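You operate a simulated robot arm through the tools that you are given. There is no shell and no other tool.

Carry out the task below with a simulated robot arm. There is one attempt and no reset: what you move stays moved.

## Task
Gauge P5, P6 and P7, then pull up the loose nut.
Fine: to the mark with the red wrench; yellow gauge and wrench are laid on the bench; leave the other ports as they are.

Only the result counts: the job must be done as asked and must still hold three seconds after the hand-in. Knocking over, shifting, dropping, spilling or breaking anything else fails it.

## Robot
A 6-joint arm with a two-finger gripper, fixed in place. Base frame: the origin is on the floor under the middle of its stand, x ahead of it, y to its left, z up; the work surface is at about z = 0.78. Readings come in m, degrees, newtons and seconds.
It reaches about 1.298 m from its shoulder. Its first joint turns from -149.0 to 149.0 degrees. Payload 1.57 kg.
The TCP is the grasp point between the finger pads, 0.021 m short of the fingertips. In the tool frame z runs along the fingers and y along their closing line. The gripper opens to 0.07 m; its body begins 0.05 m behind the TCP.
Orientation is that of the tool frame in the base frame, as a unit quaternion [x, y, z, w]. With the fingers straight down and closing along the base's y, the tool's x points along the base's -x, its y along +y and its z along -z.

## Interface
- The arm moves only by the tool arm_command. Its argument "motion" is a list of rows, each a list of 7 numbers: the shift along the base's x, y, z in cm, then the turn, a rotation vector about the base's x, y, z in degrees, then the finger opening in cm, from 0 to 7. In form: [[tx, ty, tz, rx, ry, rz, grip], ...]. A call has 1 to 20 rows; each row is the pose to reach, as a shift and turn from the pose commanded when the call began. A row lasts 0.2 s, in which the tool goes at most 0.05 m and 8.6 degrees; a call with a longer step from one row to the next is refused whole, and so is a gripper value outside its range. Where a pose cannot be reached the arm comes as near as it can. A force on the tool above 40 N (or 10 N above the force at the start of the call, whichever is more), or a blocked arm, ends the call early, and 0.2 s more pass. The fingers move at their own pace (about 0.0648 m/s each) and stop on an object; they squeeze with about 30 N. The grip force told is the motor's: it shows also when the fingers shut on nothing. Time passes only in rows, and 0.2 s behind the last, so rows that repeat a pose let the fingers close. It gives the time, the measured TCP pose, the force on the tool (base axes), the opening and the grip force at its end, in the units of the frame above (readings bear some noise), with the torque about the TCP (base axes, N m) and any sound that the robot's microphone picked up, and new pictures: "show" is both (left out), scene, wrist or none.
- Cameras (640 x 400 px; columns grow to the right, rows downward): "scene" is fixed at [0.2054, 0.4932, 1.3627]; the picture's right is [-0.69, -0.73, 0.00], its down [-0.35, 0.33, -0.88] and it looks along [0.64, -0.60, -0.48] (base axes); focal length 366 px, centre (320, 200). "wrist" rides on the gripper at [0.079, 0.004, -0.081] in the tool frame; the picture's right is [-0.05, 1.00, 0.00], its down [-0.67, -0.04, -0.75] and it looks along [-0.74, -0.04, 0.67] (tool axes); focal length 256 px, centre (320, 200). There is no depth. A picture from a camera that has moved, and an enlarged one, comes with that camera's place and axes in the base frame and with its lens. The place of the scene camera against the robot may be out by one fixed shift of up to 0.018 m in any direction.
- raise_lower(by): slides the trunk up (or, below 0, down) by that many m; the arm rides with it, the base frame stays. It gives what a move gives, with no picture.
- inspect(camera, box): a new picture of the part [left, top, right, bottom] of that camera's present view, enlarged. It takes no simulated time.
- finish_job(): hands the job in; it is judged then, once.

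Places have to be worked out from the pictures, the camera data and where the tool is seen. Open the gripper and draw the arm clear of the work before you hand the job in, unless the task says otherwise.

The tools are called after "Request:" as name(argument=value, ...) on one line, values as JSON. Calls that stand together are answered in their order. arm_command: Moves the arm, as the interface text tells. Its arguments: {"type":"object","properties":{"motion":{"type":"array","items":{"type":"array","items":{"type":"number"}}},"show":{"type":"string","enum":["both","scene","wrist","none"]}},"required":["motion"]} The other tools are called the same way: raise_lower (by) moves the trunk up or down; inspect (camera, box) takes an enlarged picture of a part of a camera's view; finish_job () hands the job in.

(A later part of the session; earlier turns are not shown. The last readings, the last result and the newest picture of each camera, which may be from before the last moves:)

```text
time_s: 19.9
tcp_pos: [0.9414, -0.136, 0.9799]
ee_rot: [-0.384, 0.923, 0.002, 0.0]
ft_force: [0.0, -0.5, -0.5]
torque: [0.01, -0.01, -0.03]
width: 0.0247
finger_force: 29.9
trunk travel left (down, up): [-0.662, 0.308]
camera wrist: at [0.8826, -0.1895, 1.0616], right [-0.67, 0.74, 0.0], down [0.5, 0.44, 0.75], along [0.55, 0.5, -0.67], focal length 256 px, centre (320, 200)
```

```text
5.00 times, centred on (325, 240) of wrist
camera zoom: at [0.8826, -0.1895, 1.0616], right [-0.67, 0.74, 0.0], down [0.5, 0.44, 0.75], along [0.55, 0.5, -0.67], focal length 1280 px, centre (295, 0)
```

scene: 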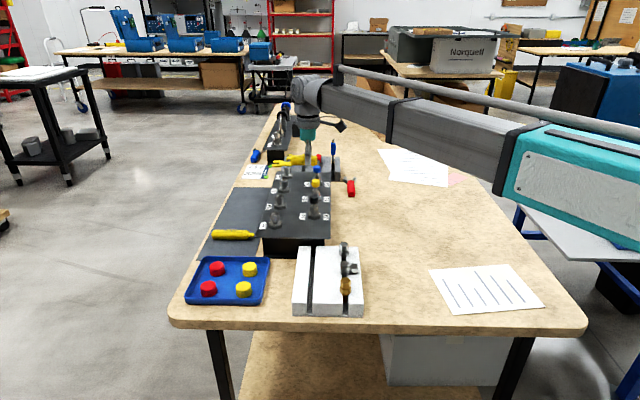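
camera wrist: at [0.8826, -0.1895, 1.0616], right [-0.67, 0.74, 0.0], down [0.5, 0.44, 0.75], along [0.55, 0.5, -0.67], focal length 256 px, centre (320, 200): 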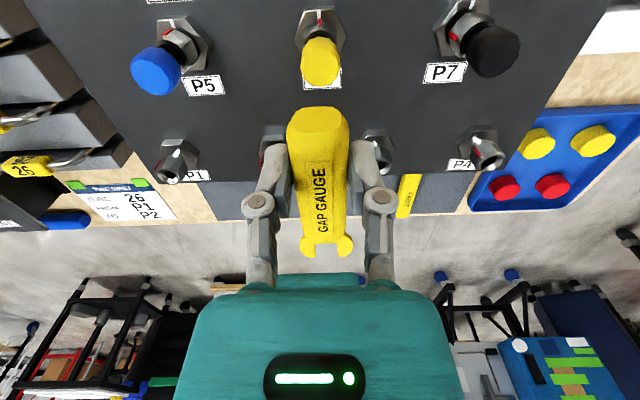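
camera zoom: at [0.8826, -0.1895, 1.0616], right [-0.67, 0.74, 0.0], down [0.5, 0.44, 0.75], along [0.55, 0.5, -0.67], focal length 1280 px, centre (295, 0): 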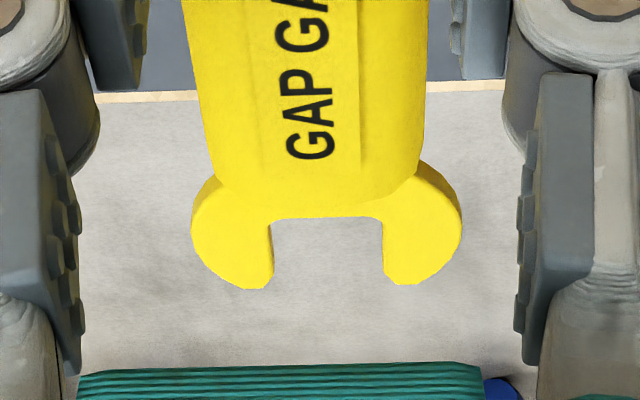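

The row P5–P6–P7 is parallel to the tool's y axis, so yaw 45.1° is right; the body hex of each has its flat (and white mark) facing the open side. I back off to the open side of P7 and then lower to about the gap height so the scene camera can compare fork and gap directly.

Request:
arm_command(motion=[[-3.6, -0.8, 0, 0, 0, 0, 1.5], [-7.2, -1.5, 0, 0, 0, 0, 1.5], [-10.8, -2.2, 0, 0, 0, 0, 1.5], [-14.6, -2.9, 0, 0, 0, 0, 1.5], [-18.2, -3.65, 0, 0, 0, 0, 1.5], [-18.2, -3.65, 0, 0, 0, 0, 1.5]], show="both")

Request:
inspect(camera="wrist", box=[270, 180, 380, 280])

Request:
inspect(camera="scene", box=[290, 160, 400, 240])

```text
time_s: 21.3
tcp_pos: [0.7579, -0.172, 0.9801]
ee_rot: [-0.383, 0.924, 0.001, 0.0]
ft_force: [0.2, -1.0, -1.2]
torque: [0.03, -0.02, 0.0]
width: 0.0245
finger_force: 30.0
trunk travel left (down, up): [-0.662, 0.308]
camera wrist: at [0.6988, -0.2255, 1.0618], right [-0.67, 0.74, 0.0], down [0.5, 0.44, 0.75], along [0.55, 0.5, -0.67], focal length 256 px, centre (320, 200)
```

scene: 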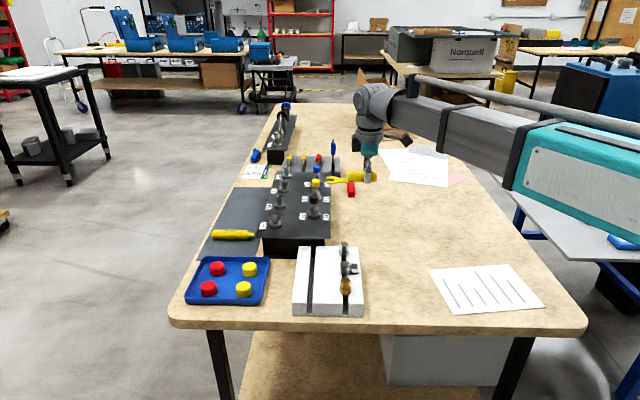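
wrist: 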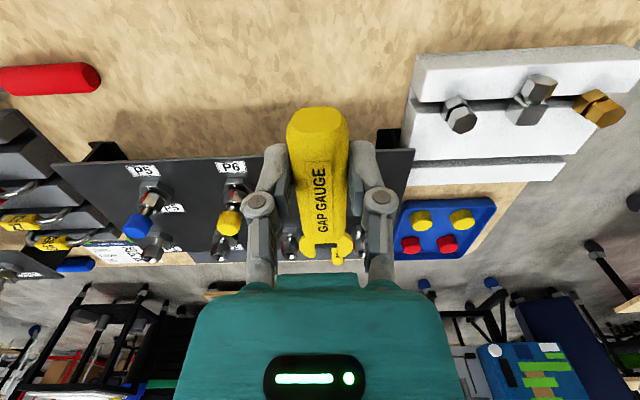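

```text
4.00 times, centred on (325, 230) of wrist
camera zoom: at [0.6988, -0.2255, 1.0618], right [-0.67, 0.74, 0.0], down [0.5, 0.44, 0.75], along [0.55, 0.5, -0.67], focal length 1024 px, centre (300, 80)
```

zoom: 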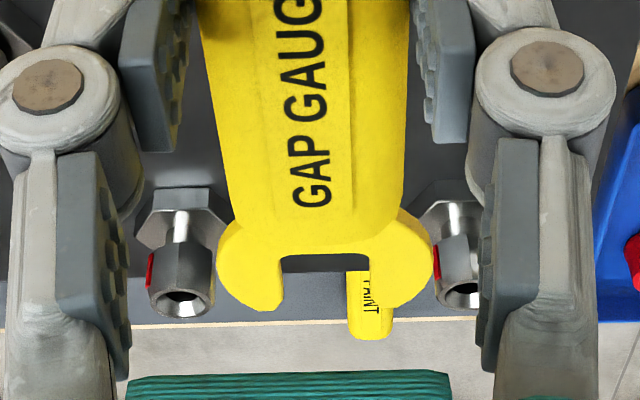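

```text
5.00 times, centred on (345, 200) of scene
camera zoom: at [0.2054, 0.4932, 1.3627], right [-0.69, -0.73, 0.0], down [-0.35, 0.33, -0.88], along [0.64, -0.6, -0.48], focal length 1830 px, centre (195, 200)
```

zoom: 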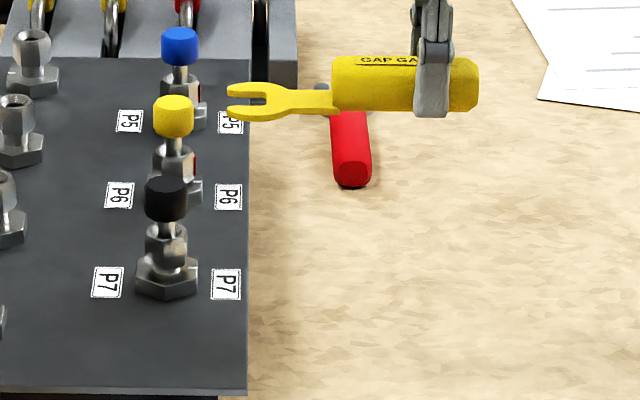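

The fork is clear on the open side of P7. I lower 9 cm, which keeps the gauge above the panel, and compare in the scene camera.

Request:
raise_lower(by=-0.09)

Request:
inspect(camera="scene", box=[295, 180, 365, 230])

Request:
inspect(camera="scene", box=[300, 190, 340, 220])

```text
time_s: 22.6
tcp_pos: [0.7576, -0.1718, 0.8917]
ee_rot: [-0.383, 0.924, 0.001, 0.0]
ft_force: [-0.1, 0.3, 0.1]
torque: [0.0, -0.04, 0.0]
width: 0.0249
finger_force: 30.4
trunk travel left (down, up): [-0.572, 0.398]
```

```text
8.00 times, centred on (330, 205) of scene
camera zoom: at [0.2054, 0.4932, 1.3627], right [-0.69, -0.73, 0.0], down [-0.35, 0.33, -0.88], along [0.64, -0.6, -0.48], focal length 2928 px, centre (240, 160)
```

zoom: 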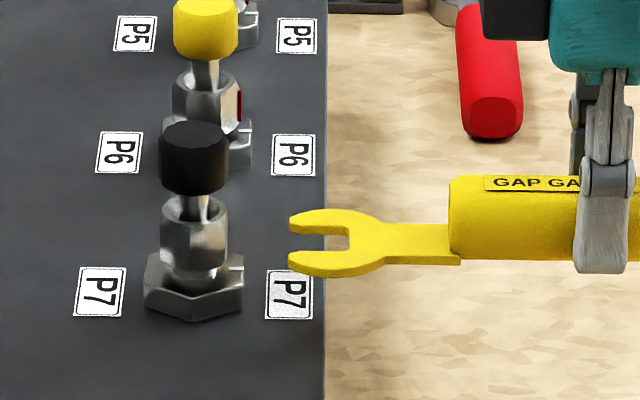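

```text
13.33 times, centred on (320, 205) of scene
camera zoom: at [0.2054, 0.4932, 1.3627], right [-0.69, -0.73, 0.0], down [-0.35, 0.33, -0.88], along [0.64, -0.6, -0.48], focal length 4880 px, centre (320, 133)
```

zoom: 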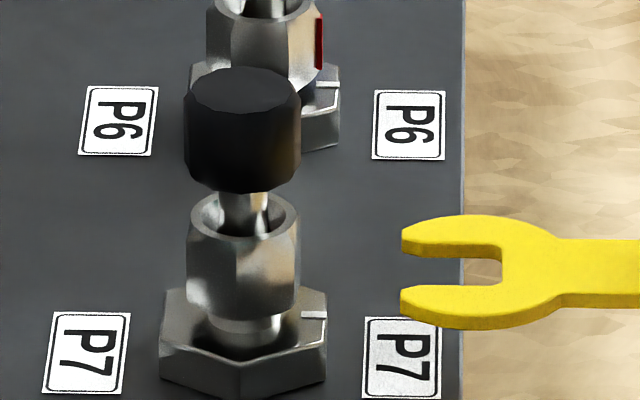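

The scene view shows the fork plate (about 3 mm thick) roughly 15 mm above the body hex top, and P7's gap around 5 mm. Before going in I want P7's sideways position free of parallax, so I go back up and look at P7 straight on.

Request:
raise_lower(by=0.09)

Request:
arm_command(motion=[[3.8, 3.5, 0, 0, 0, 0, 1.5], [7.2, 6.6, 0, 0, 0, 0, 1.5], [10, 9.2, 0, 0, 0, 0, 1.5], [11.36, 10.49, 0, 0, 0, 0, 1.5], [11.36, 10.49, 0, 0, 0, 0, 1.5], [11.36, 10.49, 0, 0, 0, 0, 1.5]], show="wrist")

Request:
inspect(camera="wrist", box=[260, 0, 380, 80])

```text
time_s: 23.8
tcp_pos: [0.7576, -0.1713, 0.9797]
ee_rot: [-0.383, 0.924, 0.002, 0.0]
ft_force: [0.9, -0.1, 0.1]
torque: [-0.03, 0.01, 0.0]
width: 0.0248
finger_force: 29.7
trunk travel left (down, up): [-0.662, 0.308]
```

```text
refused: row 1 steps farther than a row can; nothing moved
```

```text
5.00 times, centred on (320, 40) of wrist
camera zoom: at [0.699, -0.2255, 1.0616], right [-0.67, 0.74, 0.0], down [0.5, 0.44, 0.75], along [0.55, 0.5, -0.67], focal length 1280 px, centre (320, 1000)
```

zoom: 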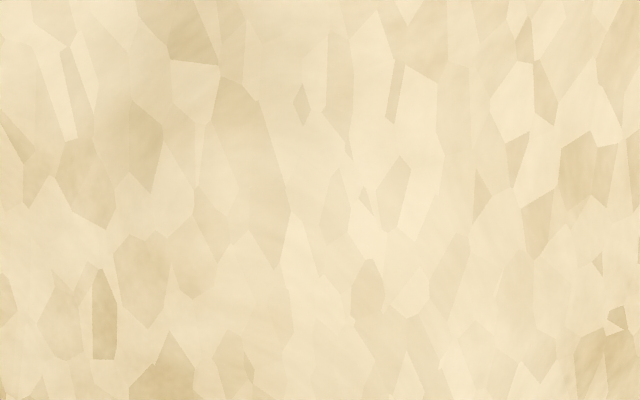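

The first step was just over 5 cm, so it was refused; I repeat it with smaller steps.

Request:
arm_command(motion=[[2.8, 2.6, 0, 0, 0, 0, 1.5], [5.6, 5.2, 0, 0, 0, 0, 1.5], [8.4, 7.8, 0, 0, 0, 0, 1.5], [11.36, 10.49, 0, 0, 0, 0, 1.5], [11.36, 10.49, 0, 0, 0, 0, 1.5], [11.36, 10.49, 0, 0, 0, 0, 1.5]], show="wrist")

Request:
inspect(camera="wrist", box=[260, 0, 380, 80])

Request:
inspect(camera="wrist", box=[120, 0, 240, 80])

```text
time_s: 25.2
tcp_pos: [0.8743, -0.0672, 0.9808]
ee_rot: [-0.383, 0.924, 0.001, 0.0]
ft_force: [-0.1, -0.2, -0.7]
torque: [0.0, -0.01, 0.0]
width: 0.025
finger_force: 30.1
trunk travel left (down, up): [-0.662, 0.308]
camera wrist: at [0.8156, -0.1216, 1.0617], right [-0.67, 0.74, 0.0], down [0.5, 0.44, 0.75], along [0.55, 0.5, -0.67], focal length 256 px, centre (320, 200)
```

wrist: 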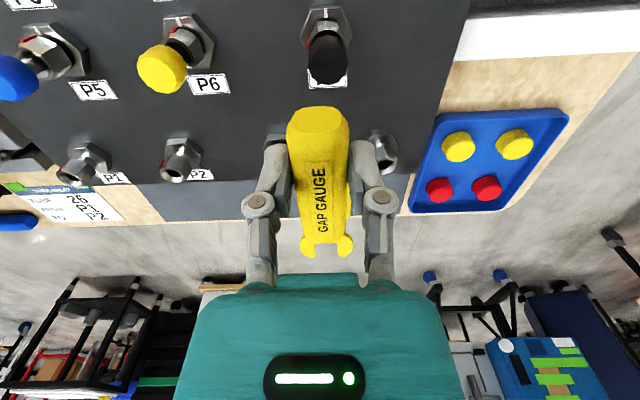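

```text
5.00 times, centred on (320, 40) of wrist
camera zoom: at [0.8156, -0.1216, 1.0617], right [-0.67, 0.74, 0.0], down [0.5, 0.44, 0.75], along [0.55, 0.5, -0.67], focal length 1280 px, centre (320, 1000)
```

zoom: 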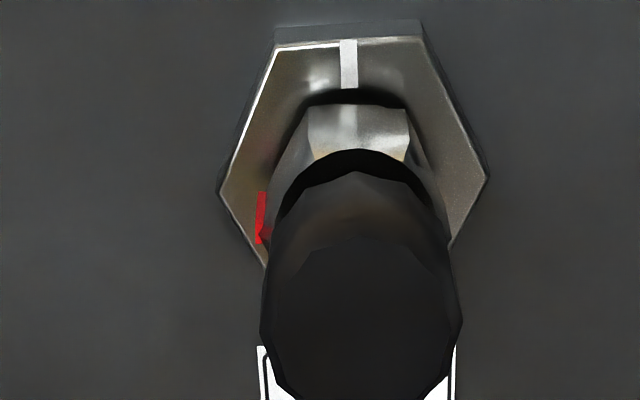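

```text
5.00 times, centred on (180, 40) of wrist
camera zoom: at [0.8156, -0.1216, 1.0617], right [-0.67, 0.74, 0.0], down [0.5, 0.44, 0.75], along [0.55, 0.5, -0.67], focal length 1280 px, centre (1020, 1000)
```

zoom: 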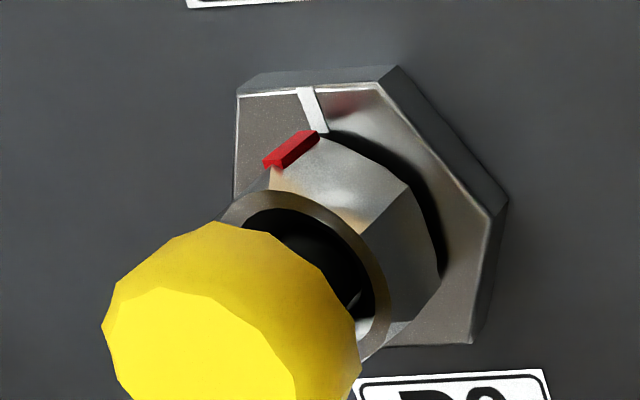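

P7's axis is 6 mm to the tool's +y side; row spacing is exactly 100 mm, giving body hex tops near z = 0.8545. The nut's red corner is about 85° counter-clockwise from the white mark. I back off to the open side with corrected lateral alignment and lower for the visual height check.

Request:
arm_command(motion=[[-3, -2.8, 0, 0, 0, 0, 1.5], [-6, -5.6, 0, 0, 0, 0, 1.5], [-9, -8.4, 0, 0, 0, 0, 1.5], [-11.26, -10.48, 0, 0, 0, 0, 1.5], [-11.26, -10.48, 0, 0, 0, 0, 1.5], [-11.26, -10.48, 0, 0, 0, 0, 1.5]], show="none")

Request:
raise_lower(by=-0.095)

Request:
inspect(camera="scene", box=[300, 190, 340, 220])

Request:
inspect(camera="wrist", box=[260, 180, 380, 280])

```text
time_s: 26.6
tcp_pos: [0.7578, -0.1702, 0.9788]
ee_rot: [-0.384, 0.923, 0.002, 0.0]
ft_force: [-0.2, 0.5, -1.2]
torque: [-0.01, 0.02, -0.03]
width: 0.0249
finger_force: 30.4
trunk travel left (down, up): [-0.662, 0.308]
```

```text
time_s: 27.9
tcp_pos: [0.7597, -0.1723, 0.8856]
ee_rot: [-0.384, 0.923, 0.001, 0.0]
ft_force: [-0.2, -0.1, -0.8]
torque: [0.0, -0.01, -0.01]
width: 0.025
finger_force: 30.0
trunk travel left (down, up): [-0.567, 0.403]
```

```text
13.33 times, centred on (320, 205) of scene
camera zoom: at [0.2054, 0.4932, 1.3627], right [-0.69, -0.73, 0.0], down [-0.35, 0.33, -0.88], along [0.64, -0.6, -0.48], focal length 4880 px, centre (320, 133)
```

zoom: 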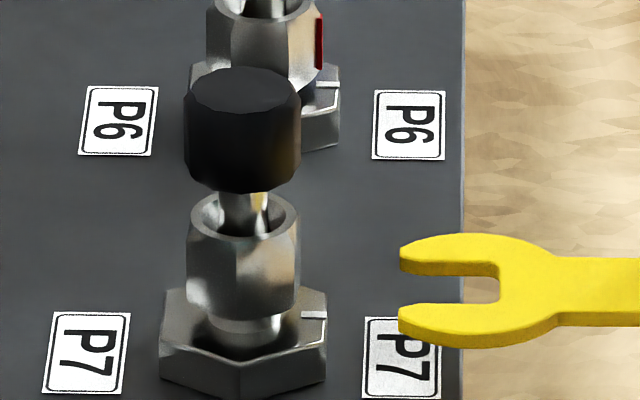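

```text
4.00 times, centred on (320, 230) of wrist
camera zoom: at [0.7001, -0.226, 0.9668], right [-0.67, 0.74, 0.0], down [0.5, 0.44, 0.75], along [0.55, 0.5, -0.67], focal length 1024 px, centre (320, 80)
```

zoom: 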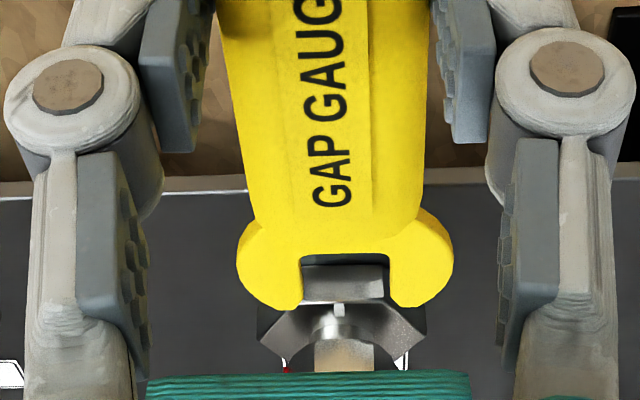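

The fork is nearly lined up with P7 (about 2 mm to correct) and sits ~8 mm above the body hex. I zoom further to measure the gap and plate thickness precisely.

Request:
inspect(camera="scene", box=[304, 198, 328, 222])

Request:
inspect(camera="scene", box=[322, 200, 346, 218])

Request:
inspect(camera="scene", box=[304, 182, 328, 200])

```text
16.00 times, centred on (316, 210) of scene
camera zoom: at [0.2054, 0.4932, 1.3627], right [-0.69, -0.73, 0.0], down [-0.35, 0.33, -0.88], along [0.64, -0.6, -0.48], focal length 5856 px, centre (384, 40)
```

zoom: 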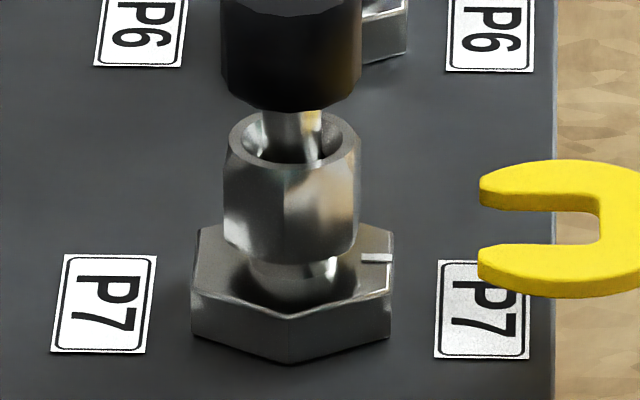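

```text
16.00 times, centred on (334, 209) of scene
camera zoom: at [0.2054, 0.4932, 1.3627], right [-0.69, -0.73, 0.0], down [-0.35, 0.33, -0.88], along [0.64, -0.6, -0.48], focal length 5856 px, centre (96, 56)
```

zoom: 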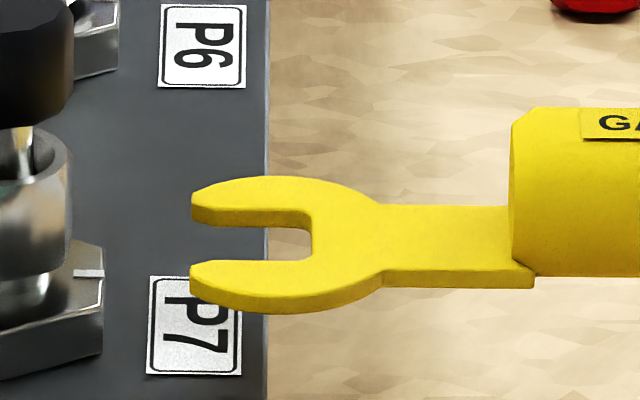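

```text
16.00 times, centred on (316, 191) of scene
camera zoom: at [0.2054, 0.4932, 1.3627], right [-0.69, -0.73, 0.0], down [-0.35, 0.33, -0.88], along [0.64, -0.6, -0.48], focal length 5856 px, centre (384, 344)
```

zoom: 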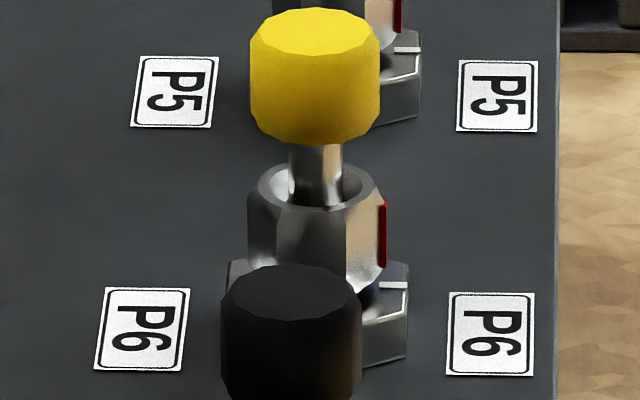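

P7's gap measures about 7 mm, while P6's looks about 3 mm; the gauge plate is about 3.3 mm. I correct the sideways offset by 2.4 mm and lower 3.3 mm so that the plate sits mid-gap, then check.

Request:
arm_command(motion=[[0.17, -0.17, 0, 0, 0, 0, 1.5], [0.17, -0.17, 0, 0, 0, 0, 1.5]], show="none")

Request:
raise_lower(by=-0.0033)

Request:
inspect(camera="scene", box=[308, 198, 348, 223])

Request:
inspect(camera="wrist", box=[280, 200, 370, 280])

```text
time_s: 28.5
tcp_pos: [0.7613, -0.1736, 0.8847]
ee_rot: [-0.383, 0.924, 0.001, 0.001]
ft_force: [0.1, 0.5, -0.8]
torque: [0.02, -0.01, -0.01]
width: 0.0248
finger_force: 29.5
trunk travel left (down, up): [-0.567, 0.403]
```

```text
time_s: 29.1
tcp_pos: [0.7598, -0.174, 0.8818]
ee_rot: [-0.384, 0.923, 0.001, 0.001]
ft_force: [0.0, -0.3, -0.8]
torque: [-0.04, -0.02, 0.02]
width: 0.0248
finger_force: 29.9
trunk travel left (down, up): [-0.563, 0.407]
```

```text
16.00 times, centred on (328, 210) of scene
camera zoom: at [0.2054, 0.4932, 1.3627], right [-0.69, -0.73, 0.0], down [-0.35, 0.33, -0.88], along [0.64, -0.6, -0.48], focal length 5856 px, centre (192, 32)
```

zoom: 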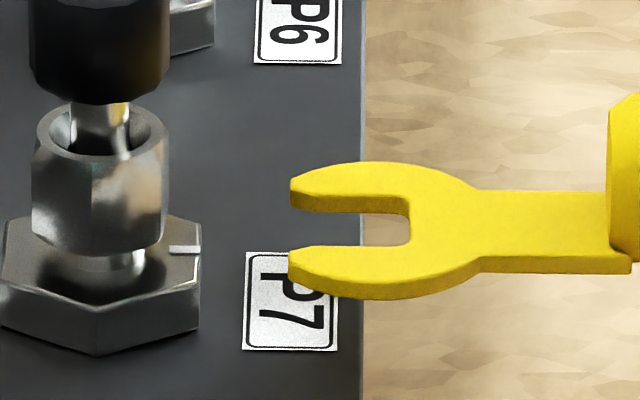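

```text
5.00 times, centred on (325, 240) of wrist
camera zoom: at [0.7015, -0.228, 0.9634], right [-0.67, 0.74, 0.0], down [0.5, 0.44, 0.75], along [0.55, 0.5, -0.67], focal length 1280 px, centre (295, 0)
```

zoom: 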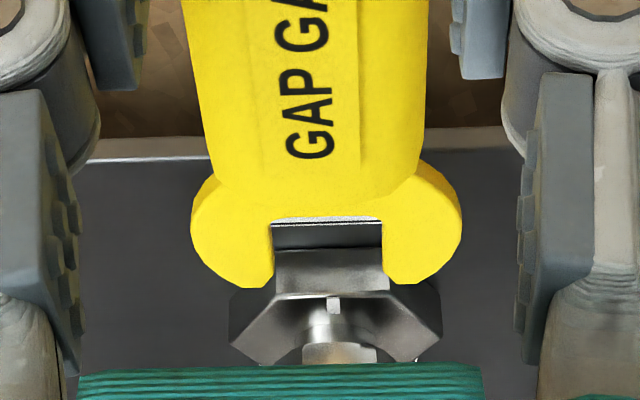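

Aligned: the fork's slot centre matches P7's axis and the plate is ~2.4–5.4 mm above the body top inside a ~7 mm gap. I advance 2 cm and check again before entering.

Request:
arm_command(motion=[[0.7, 0.7, 0, 0, 0, 0, 1.5], [1.41, 1.42, 0, 0, 0, 0, 1.5], [1.41, 1.42, 0, 0, 0, 0, 1.5]], show="none")

Request:
inspect(camera="scene", box=[304, 198, 344, 223])

Request:
inspect(camera="wrist", box=[280, 200, 370, 280])

```text
time_s: 29.9
tcp_pos: [0.7762, -0.1597, 0.8829]
ee_rot: [-0.383, 0.924, 0.002, 0.001]
ft_force: [-0.1, 0.7, -0.1]
torque: [-0.02, 0.0, -0.01]
width: 0.0251
finger_force: 30.1
trunk travel left (down, up): [-0.563, 0.407]
```

```text
16.00 times, centred on (324, 210) of scene
camera zoom: at [0.2054, 0.4932, 1.3627], right [-0.69, -0.73, 0.0], down [-0.35, 0.33, -0.88], along [0.64, -0.6, -0.48], focal length 5856 px, centre (256, 32)
```

zoom: 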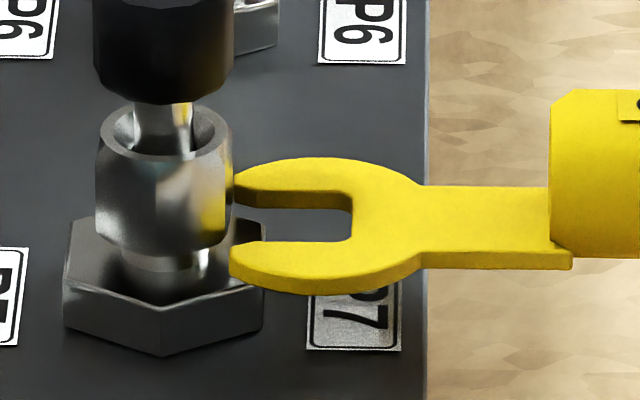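

```text
5.00 times, centred on (325, 240) of wrist
camera zoom: at [0.7168, -0.214, 0.9634], right [-0.67, 0.74, 0.0], down [0.5, 0.44, 0.75], along [0.55, 0.5, -0.67], focal length 1280 px, centre (295, 0)
```

zoom: 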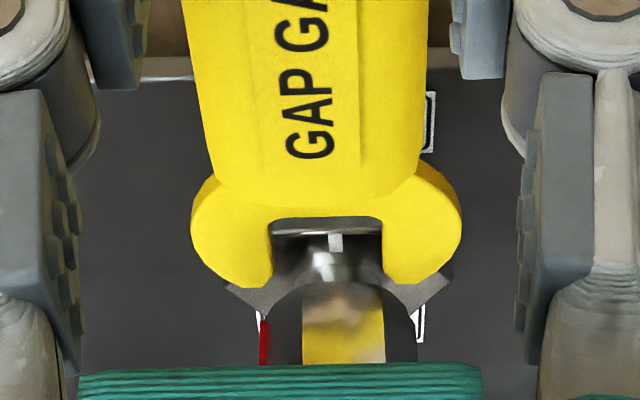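

No contact yet; the plate looks a touch high (about 6 mm of the ~7 mm gap) and 0.8 mm off sideways. I lower 1.5 mm, correct the sideways error, and advance in small steps.

Request:
raise_lower(by=-0.0015)

Request:
arm_command(motion=[[-0.06, 0.06, 0, 0, 0, 0, 1.5], [0.12, 0.24, 0, 0, 0, 0, 1.5], [0.3, 0.42, 0, 0, 0, 0, 1.5], [0.48, 0.6, 0, 0, 0, 0, 1.5], [0.48, 0.6, 0, 0, 0, 0, 1.5]], show="none")

Request:
inspect(camera="scene", box=[304, 198, 344, 223])

Request:
inspect(camera="wrist", box=[280, 200, 370, 280])

```text
time_s: 30.4
tcp_pos: [0.7753, -0.1594, 0.8804]
ee_rot: [-0.384, 0.923, 0.002, 0.001]
ft_force: [-0.1, 0.3, 0.0]
torque: [-0.04, 0.01, -0.02]
width: 0.0247
finger_force: 30.0
trunk travel left (down, up): [-0.562, 0.408]
```

```text
time_s: 31.6
tcp_pos: [0.7803, -0.1545, 0.8815]
ee_rot: [-0.382, 0.924, 0.001, 0.001]
ft_force: [-0.1, 0.0, -0.2]
torque: [-0.03, 0.02, 0.01]
width: 0.0249
finger_force: 30.5
trunk travel left (down, up): [-0.562, 0.408]
```

```text
16.00 times, centred on (324, 210) of scene
camera zoom: at [0.2054, 0.4932, 1.3627], right [-0.69, -0.73, 0.0], down [-0.35, 0.33, -0.88], along [0.64, -0.6, -0.48], focal length 5856 px, centre (256, 32)
```

zoom: 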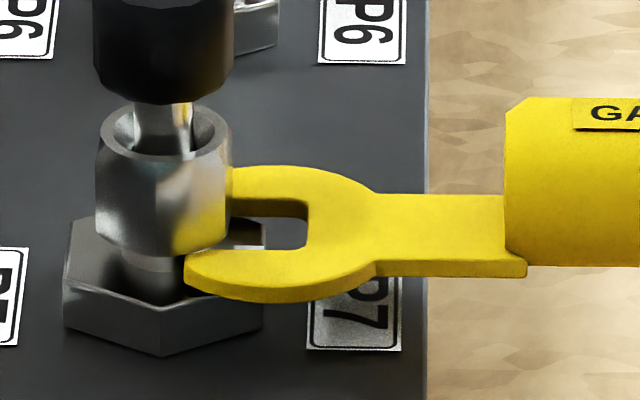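

```text
5.00 times, centred on (325, 240) of wrist
camera zoom: at [0.7219, -0.2084, 0.9619], right [-0.67, 0.74, 0.0], down [0.5, 0.44, 0.75], along [0.55, 0.5, -0.67], focal length 1280 px, centre (295, 0)
```

zoom: 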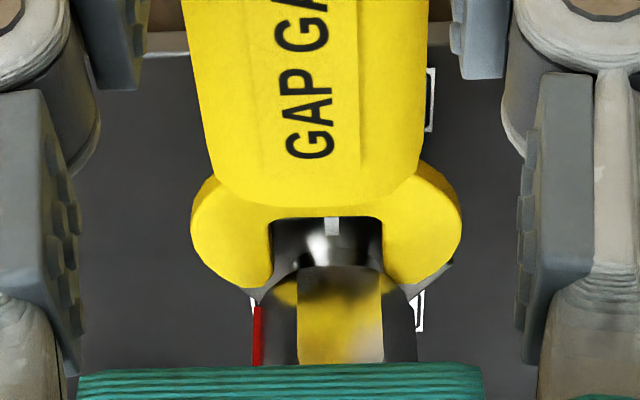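

The fork's tines are entering P7's gap freely with no force. I continue 15 mm further in with a small sideways correction, watching the force.

Request:
arm_command(motion=[[0.13, 0.23, 0, 0, 0, 0, 1.5], [0.31, 0.41, 0, 0, 0, 0, 1.5], [0.49, 0.59, 0, 0, 0, 0, 1.5], [0.67, 0.77, 0, 0, 0, 0, 1.5], [0.85, 0.95, 0, 0, 0, 0, 1.5], [1.0, 1.1, 0, 0, 0, 0, 1.5], [1.0, 1.1, 0, 0, 0, 0, 1.5]], show="none")

Request:
inspect(camera="scene", box=[300, 198, 340, 223])

Request:
inspect(camera="wrist", box=[280, 200, 370, 280])

```text
time_s: 33.2
tcp_pos: [0.7898, -0.1417, 0.8808]
ee_rot: [-0.384, 0.923, 0.001, 0.0]
ft_force: [1.5, -0.1, -0.5]
torque: [0.0, -0.03, 0.01]
width: 0.0248
finger_force: 30.0
trunk travel left (down, up): [-0.562, 0.408]
```

```text
16.00 times, centred on (320, 210) of scene
camera zoom: at [0.2054, 0.4932, 1.3627], right [-0.69, -0.73, 0.0], down [-0.35, 0.33, -0.88], along [0.64, -0.6, -0.48], focal length 5856 px, centre (320, 32)
```

zoom: 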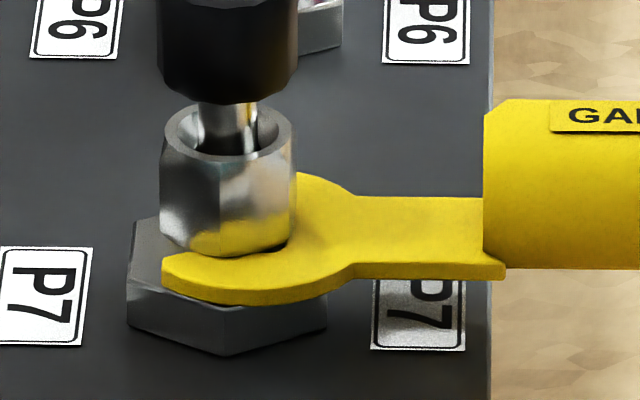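

```text
5.00 times, centred on (325, 240) of wrist
camera zoom: at [0.7313, -0.1972, 0.9619], right [-0.67, 0.74, 0.0], down [0.5, 0.44, 0.75], along [0.55, 0.5, -0.67], focal length 1280 px, centre (295, 0)
```

zoom: 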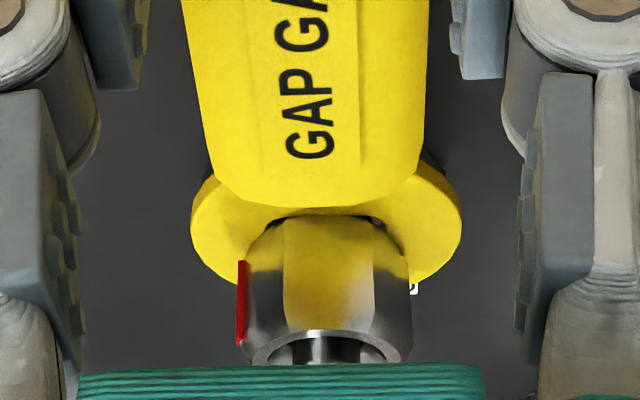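

The gauge slid all the way around P7's neck with practically no force, so P7's gap is open: it is the loose one. I withdraw straight back and then move over to P6.

Request:
arm_command(motion=[[0, 0, 0, 0, 0, 0, 1.5], [-0.35, -0.35, 0, 0, 0, 0, 1.5], [-0.7, -0.7, 0, 0, 0, 0, 1.5], [-1.05, -1.05, 0, 0, 0, 0, 1.5], [-1.4, -1.4, 0, 0, 0, 0, 1.5], [-1.75, -1.75, 0, 0, 0, 0, 1.5], [-2.1, -2.1, 0, 0, 0, 0, 1.5], [-2.8, -2.8, 0, 0, 0, 0, 1.5], [-3.5, -3.5, 0, 0, 0, 0, 1.5], [-3.5, -3.5, 0, 0, 0, 0, 1.5]], show="none")

Request:
inspect(camera="scene", box=[295, 180, 365, 230])

Request:
inspect(camera="wrist", box=[0, 0, 640, 400])

```text
time_s: 35.4
tcp_pos: [0.7548, -0.1767, 0.882]
ee_rot: [-0.383, 0.924, 0.001, 0.001]
ft_force: [0.9, -0.3, -0.6]
torque: [-0.01, 0.02, -0.03]
width: 0.0249
finger_force: 29.9
trunk travel left (down, up): [-0.562, 0.408]
```

```text
8.00 times, centred on (330, 205) of scene
camera zoom: at [0.2054, 0.4932, 1.3627], right [-0.69, -0.73, 0.0], down [-0.35, 0.33, -0.88], along [0.64, -0.6, -0.48], focal length 2928 px, centre (240, 160)
```

zoom: 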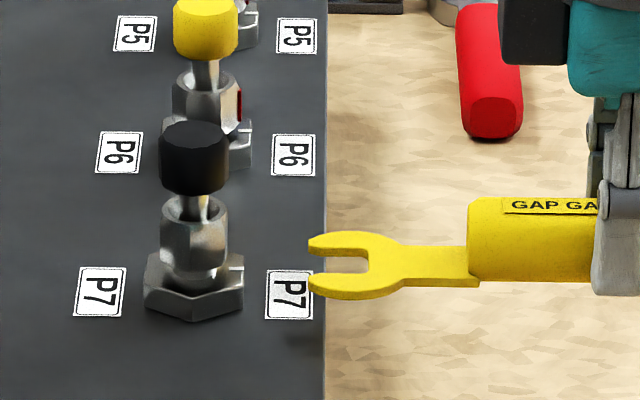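

```text
1.00 times, centred on (320, 200) of wrist (not enlarged: the box is as wide or as high as the picture)
camera zoom: at [0.6958, -0.2317, 0.9619], right [-0.67, 0.74, 0.0], down [0.5, 0.44, 0.75], along [0.55, 0.5, -0.67], focal length 256 px, centre (320, 200)
```

zoom: 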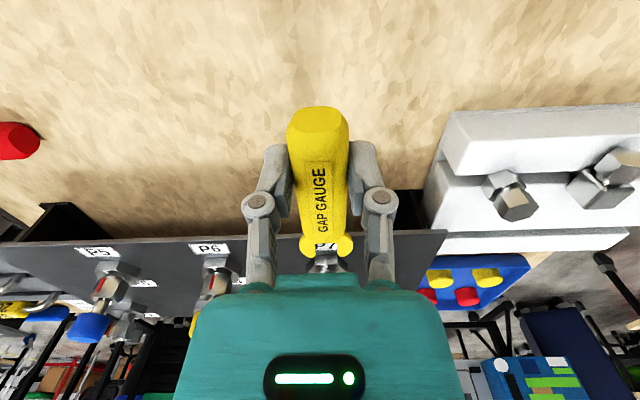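

Withdrawn cleanly. I shift 10 cm along the row to stand in front of P6, at the same height.

Request:
arm_command(motion=[[2.4, -2.4, 0, 0, 0, 0, 1.5], [4.8, -4.8, 0, 0, 0, 0, 1.5], [7.18, -7.17, 0, 0, 0, 0, 1.5], [7.18, -7.17, 0, 0, 0, 0, 1.5], [7.18, -7.17, 0, 0, 0, 0, 1.5]], show="none")

Request:
inspect(camera="wrist", box=[280, 200, 370, 280])

Request:
inspect(camera="scene", box=[305, 180, 345, 205])

```text
time_s: 36.6
tcp_pos: [0.8264, -0.2502, 0.8809]
ee_rot: [-0.383, 0.924, 0.001, 0.001]
ft_force: [0.5, -0.2, -0.9]
torque: [-0.03, 0.03, -0.01]
width: 0.025
finger_force: 29.8
trunk travel left (down, up): [-0.562, 0.408]
```

```text
5.00 times, centred on (325, 240) of wrist
camera zoom: at [0.7676, -0.3053, 0.9619], right [-0.67, 0.74, 0.0], down [0.5, 0.44, 0.75], along [0.55, 0.5, -0.67], focal length 1280 px, centre (295, 0)
```

zoom: 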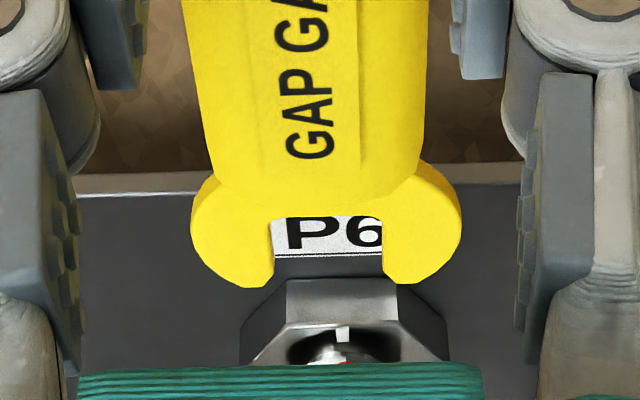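

```text
16.00 times, centred on (325, 192) of scene
camera zoom: at [0.2054, 0.4932, 1.3627], right [-0.69, -0.73, 0.0], down [-0.35, 0.33, -0.88], along [0.64, -0.6, -0.48], focal length 5856 px, centre (240, 320)
```

zoom: 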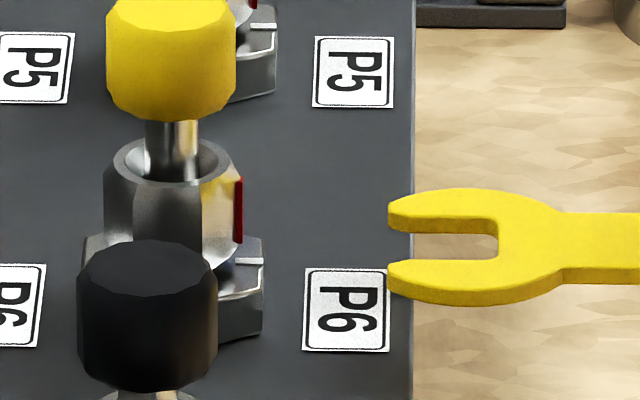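

At P6 I'm 1.4 mm off sideways; its body mark and nut show a much smaller gap (~3 mm). I correct, lower 0.5 mm, and advance to just short of the nut.

Request:
raise_lower(by=-0.0005)

Request:
arm_command(motion=[[-0.1, 0.1, 0, 0, 0, 0, 1.5], [0.4, 0.6, 0, 0, 0, 0, 1.5], [0.9, 1.1, 0, 0, 0, 0, 1.5], [1.3, 1.5, 0, 0, 0, 0, 1.5], [1.3, 1.5, 0, 0, 0, 0, 1.5], [1.3, 1.5, 0, 0, 0, 0, 1.5]], show="none")

Request:
inspect(camera="wrist", box=[280, 200, 370, 280])

Request:
inspect(camera="scene", box=[305, 180, 345, 205])

```text
time_s: 37.1
tcp_pos: [0.8262, -0.2511, 0.8797]
ee_rot: [-0.383, 0.924, 0.001, 0.0]
ft_force: [0.9, 0.2, -0.6]
torque: [-0.01, 0.0, 0.0]
width: 0.0249
finger_force: 30.0
trunk travel left (down, up): [-0.561, 0.409]
```

```text
time_s: 38.5
tcp_pos: [0.8392, -0.2352, 0.8798]
ee_rot: [-0.383, 0.924, 0.001, 0.001]
ft_force: [-0.2, 0.7, -0.2]
torque: [0.01, 0.02, 0.03]
width: 0.0249
finger_force: 30.4
trunk travel left (down, up): [-0.561, 0.409]
```

```text
5.00 times, centred on (325, 240) of wrist
camera zoom: at [0.7796, -0.2899, 0.9614], right [-0.67, 0.74, 0.0], down [0.5, 0.44, 0.75], along [0.55, 0.5, -0.67], focal length 1280 px, centre (295, 0)
```

zoom: 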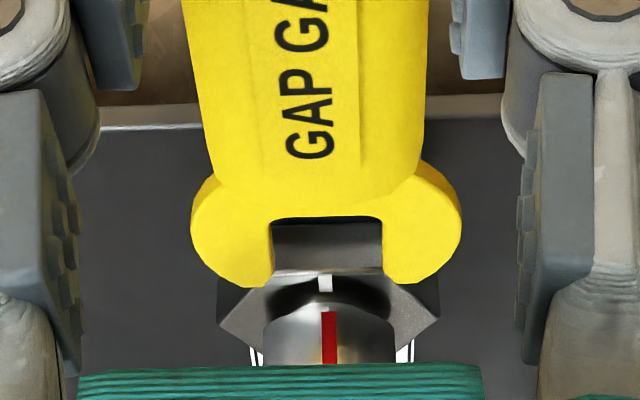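

```text
16.00 times, centred on (325, 192) of scene
camera zoom: at [0.2054, 0.4932, 1.3627], right [-0.69, -0.73, 0.0], down [-0.35, 0.33, -0.88], along [0.64, -0.6, -0.48], focal length 5856 px, centre (240, 320)
```

zoom: 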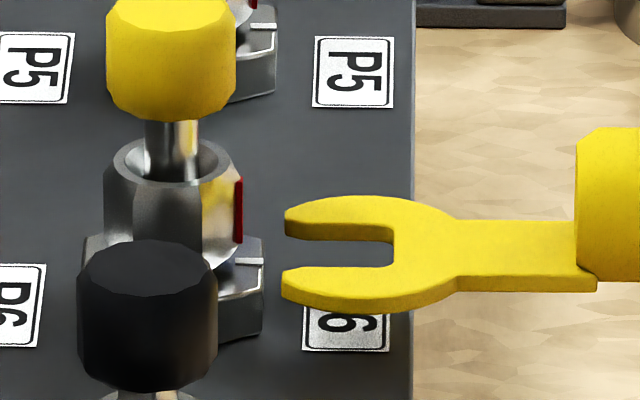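

Lateral error is now about +1.1 mm; the plate's underside is ~0.5 mm above P6's body top. I correct and creep forward 2 mm at a time to feel for contact.

Request:
arm_command(motion=[[0.08, -0.08, 0, 0, 0, 0, 1.5], [0.25, 0.09, 0, 0, 0, 0, 1.5], [0.43, 0.27, 0, 0, 0, 0, 1.5], [0.57, 0.41, 0, 0, 0, 0, 1.5], [0.71, 0.55, 0, 0, 0, 0, 1.5]], show="none")

Request:
inspect(camera="wrist", box=[280, 200, 370, 280])

Request:
inspect(camera="scene", box=[305, 180, 345, 205])

```text
time_s: 39.7
tcp_pos: [0.8466, -0.231, 0.8804]
ee_rot: [-0.383, 0.924, 0.002, 0.001]
ft_force: [0.0, -0.2, -0.2]
torque: [0.0, -0.01, -0.02]
width: 0.0249
finger_force: 30.1
trunk travel left (down, up): [-0.561, 0.409]
```

```text
5.00 times, centred on (325, 240) of wrist
camera zoom: at [0.7882, -0.2847, 0.9614], right [-0.67, 0.74, 0.0], down [0.5, 0.44, 0.75], along [0.55, 0.5, -0.67], focal length 1280 px, centre (295, 0)
```

zoom: 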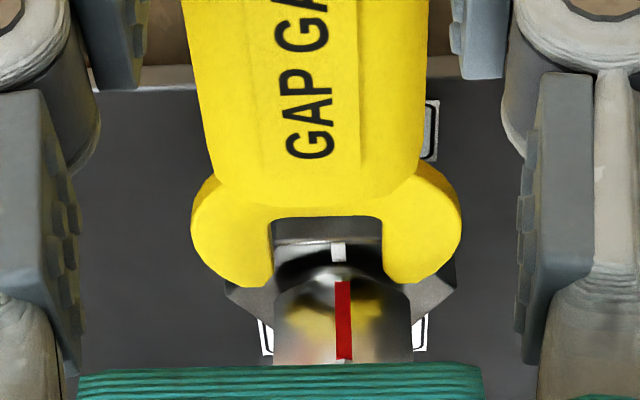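

```text
16.00 times, centred on (325, 192) of scene
camera zoom: at [0.2054, 0.4932, 1.3627], right [-0.69, -0.73, 0.0], down [-0.35, 0.33, -0.88], along [0.64, -0.6, -0.48], focal length 5856 px, centre (240, 320)
```

zoom: 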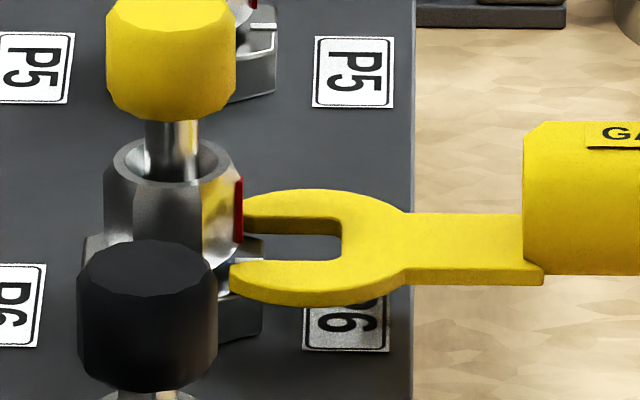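

Still no contact, tips ~14 mm from P6's axis, sideways off by -1.4 mm. I correct and creep in further by small steps.

Request:
arm_command(motion=[[-0.09, 0.09, 0, 0, 0, 0, 1.5], [0.02, 0.2, 0, 0, 0, 0, 1.5], [0.12, 0.3, 0, 0, 0, 0, 1.5], [0.22, 0.4, 0, 0, 0, 0, 1.5]], show="none")

Request:
inspect(camera="wrist", box=[280, 200, 370, 280])

Request:
inspect(camera="scene", box=[305, 180, 345, 205])

```text
time_s: 40.7
tcp_pos: [0.8486, -0.2269, 0.8807]
ee_rot: [-0.384, 0.923, 0.0, 0.0]
ft_force: [-0.3, -0.7, -0.1]
torque: [-0.02, 0.03, 0.0]
width: 0.0249
finger_force: 30.6
trunk travel left (down, up): [-0.561, 0.409]
```

```text
5.00 times, centred on (325, 240) of wrist
camera zoom: at [0.7901, -0.281, 0.9614], right [-0.67, 0.74, 0.0], down [0.5, 0.44, 0.75], along [0.55, 0.5, -0.67], focal length 1280 px, centre (295, 0)
```

zoom: 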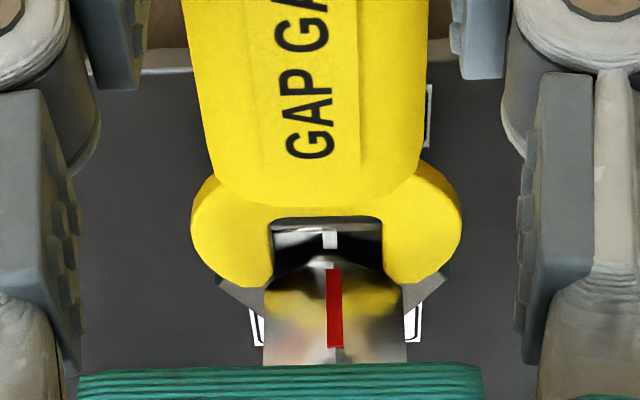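

```text
16.00 times, centred on (325, 192) of scene
camera zoom: at [0.2054, 0.4932, 1.3627], right [-0.69, -0.73, 0.0], down [-0.35, 0.33, -0.88], along [0.64, -0.6, -0.48], focal length 5856 px, centre (240, 320)
```

zoom: 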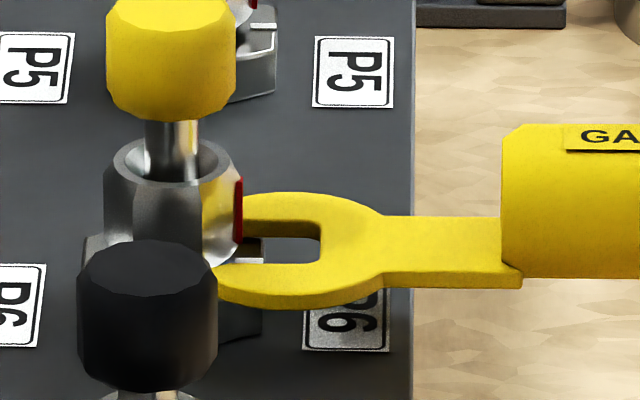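

Now centred to 0.1 mm with no contact; tips ~10 mm from the axis. I continue 4.5 mm.

Request:
arm_command(motion=[[0.1, 0.1, 0, 0, 0, 0, 1.5], [0.2, 0.2, 0, 0, 0, 0, 1.5], [0.32, 0.32, 0, 0, 0, 0, 1.5]], show="none")

Request:
inspect(camera="wrist", box=[280, 200, 370, 280])

Request:
inspect(camera="scene", box=[305, 180, 345, 205])

```text
time_s: 41.5
tcp_pos: [0.8491, -0.2265, 0.8811]
ee_rot: [-0.383, 0.924, 0.001, -0.002]
ft_force: [-18.1, -16.3, -3.9]
torque: [-0.55, 0.62, 0.26]
width: 0.0251
finger_force: 30.3
trunk travel left (down, up): [-0.561, 0.409]
```

```text
5.00 times, centred on (325, 240) of wrist
camera zoom: at [0.7908, -0.2804, 0.9623], right [-0.67, 0.74, 0.0], down [0.5, 0.45, 0.74], along [0.55, 0.5, -0.67], focal length 1280 px, centre (295, 0)
```

zoom: 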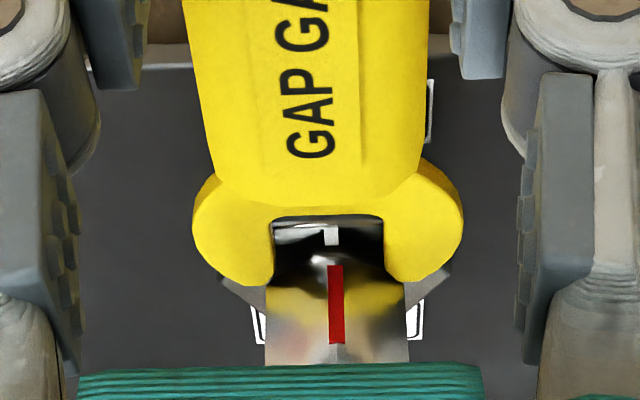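

```text
16.00 times, centred on (325, 192) of scene
camera zoom: at [0.2054, 0.4932, 1.3627], right [-0.69, -0.73, 0.0], down [-0.35, 0.33, -0.88], along [0.64, -0.6, -0.48], focal length 5856 px, centre (240, 320)
```

zoom: 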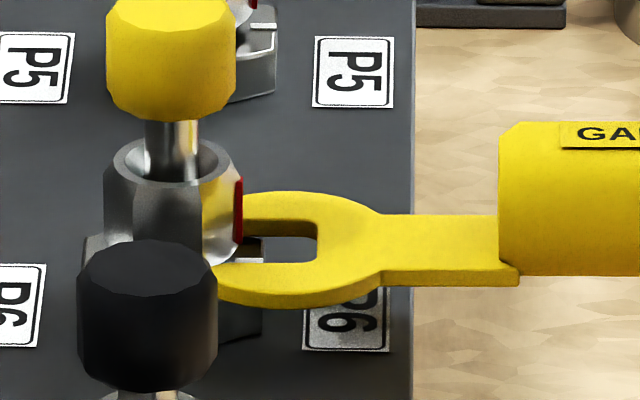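

At P6 the gauge is stopped by the nut (24 N, tips 9 mm from the axis, well inside the body flat), so P6 does not take the gauge: it is tight. I withdraw.

Request:
arm_command(motion=[[-0.35, -0.35, 0, 0, 0, 0, 1.5], [-0.7, -0.7, 0, 0, 0, 0, 1.5], [-1.2, -1.2, 0, 0, 0, 0, 1.5], [-1.8, -1.8, 0, 0, 0, 0, 1.5], [-2.5, -2.5, 0, 0, 0, 0, 1.5], [-2.7, -2.7, 0, 0, 0, 0, 1.5], [-2.7, -2.7, 0, 0, 0, 0, 1.5]], show="none")

Request:
inspect(camera="wrist", box=[280, 200, 370, 280])

Request:
inspect(camera="wrist", box=[0, 0, 640, 400])

```text
time_s: 43.1
tcp_pos: [0.824, -0.2503, 0.8798]
ee_rot: [-0.384, 0.924, 0.002, 0.0]
ft_force: [0.0, -0.7, -0.7]
torque: [0.0, -0.01, 0.03]
width: 0.0248
finger_force: 30.0
trunk travel left (down, up): [-0.561, 0.409]
```

```text
5.00 times, centred on (325, 240) of wrist
camera zoom: at [0.7661, -0.3048, 0.9614], right [-0.67, 0.74, 0.0], down [0.5, 0.44, 0.75], along [0.55, 0.5, -0.67], focal length 1280 px, centre (295, 0)
```

zoom: 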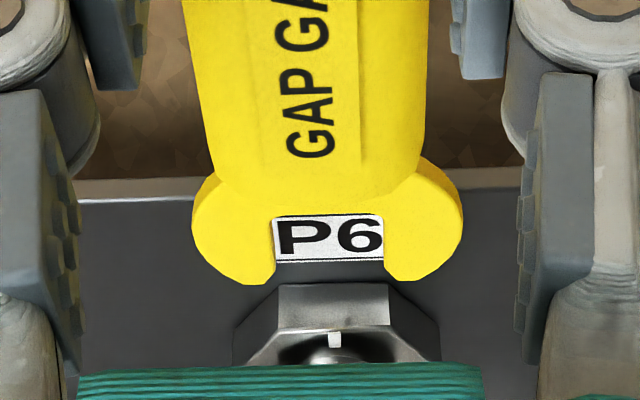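

```text
1.00 times, centred on (320, 200) of wrist (not enlarged: the box is as wide or as high as the picture)
camera zoom: at [0.7661, -0.3048, 0.9614], right [-0.67, 0.74, 0.0], down [0.5, 0.44, 0.75], along [0.55, 0.5, -0.67], focal length 256 px, centre (320, 200)
```

zoom: 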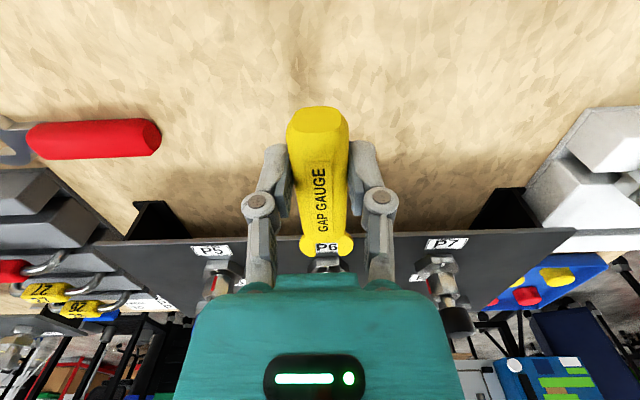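

The gauge is still seated in the grip as before. I move 10 cm along the row to P5.

Request:
arm_command(motion=[[2.4, -2.4, 0, 0, 0, 0, 1.5], [4.8, -4.8, 0, 0, 0, 0, 1.5], [7.11, -7.08, 0, 0, 0, 0, 1.5], [7.11, -7.08, 0, 0, 0, 0, 1.5], [7.11, -7.08, 0, 0, 0, 0, 1.5]], show="none")

Request:
inspect(camera="wrist", box=[280, 200, 370, 280])

Request:
inspect(camera="scene", box=[305, 165, 345, 190])

Request:
inspect(camera="wrist", box=[0, 0, 640, 400])

```text
time_s: 44.3
tcp_pos: [0.8972, -0.3206, 0.8804]
ee_rot: [-0.383, 0.924, 0.001, 0.0]
ft_force: [0.4, 0.6, -1.1]
torque: [0.0, -0.01, 0.02]
width: 0.0251
finger_force: 30.3
trunk travel left (down, up): [-0.561, 0.409]
```

```text
5.00 times, centred on (325, 240) of wrist
camera zoom: at [0.8386, -0.3752, 0.9614], right [-0.67, 0.74, 0.0], down [0.5, 0.44, 0.75], along [0.55, 0.5, -0.67], focal length 1280 px, centre (295, 0)
```

zoom: 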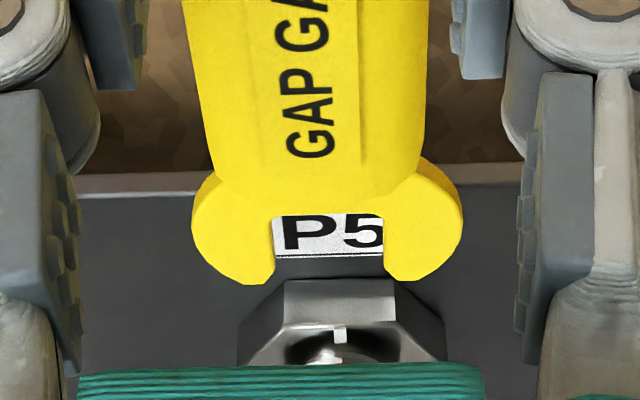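

```text
16.00 times, centred on (325, 178) of scene
camera zoom: at [0.2054, 0.4932, 1.3627], right [-0.69, -0.73, 0.0], down [-0.35, 0.33, -0.88], along [0.64, -0.6, -0.48], focal length 5856 px, centre (240, 560)
```

zoom: 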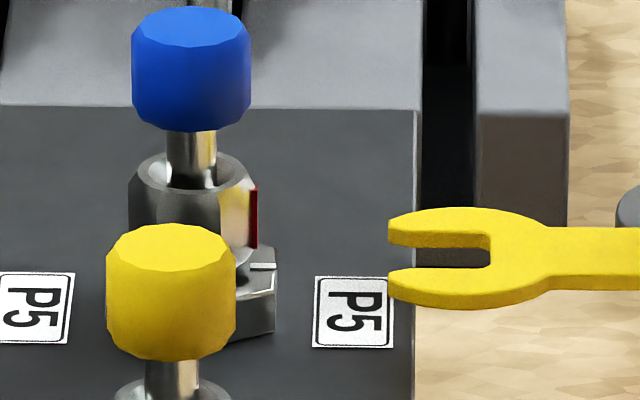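

```text
1.00 times, centred on (320, 200) of wrist (not enlarged: the box is as wide or as high as the picture)
camera zoom: at [0.8386, -0.3752, 0.9614], right [-0.67, 0.74, 0.0], down [0.5, 0.44, 0.75], along [0.55, 0.5, -0.67], focal length 256 px, centre (320, 200)
```

zoom: 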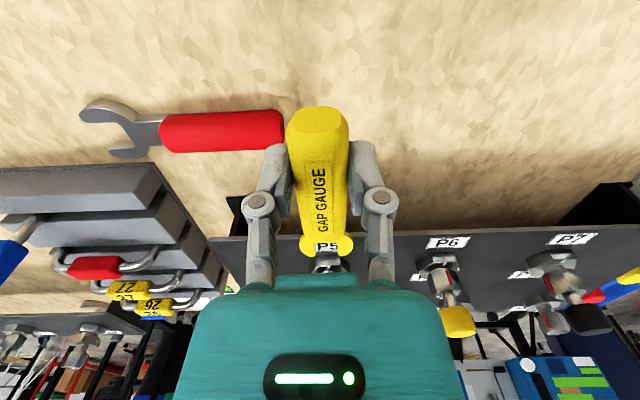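

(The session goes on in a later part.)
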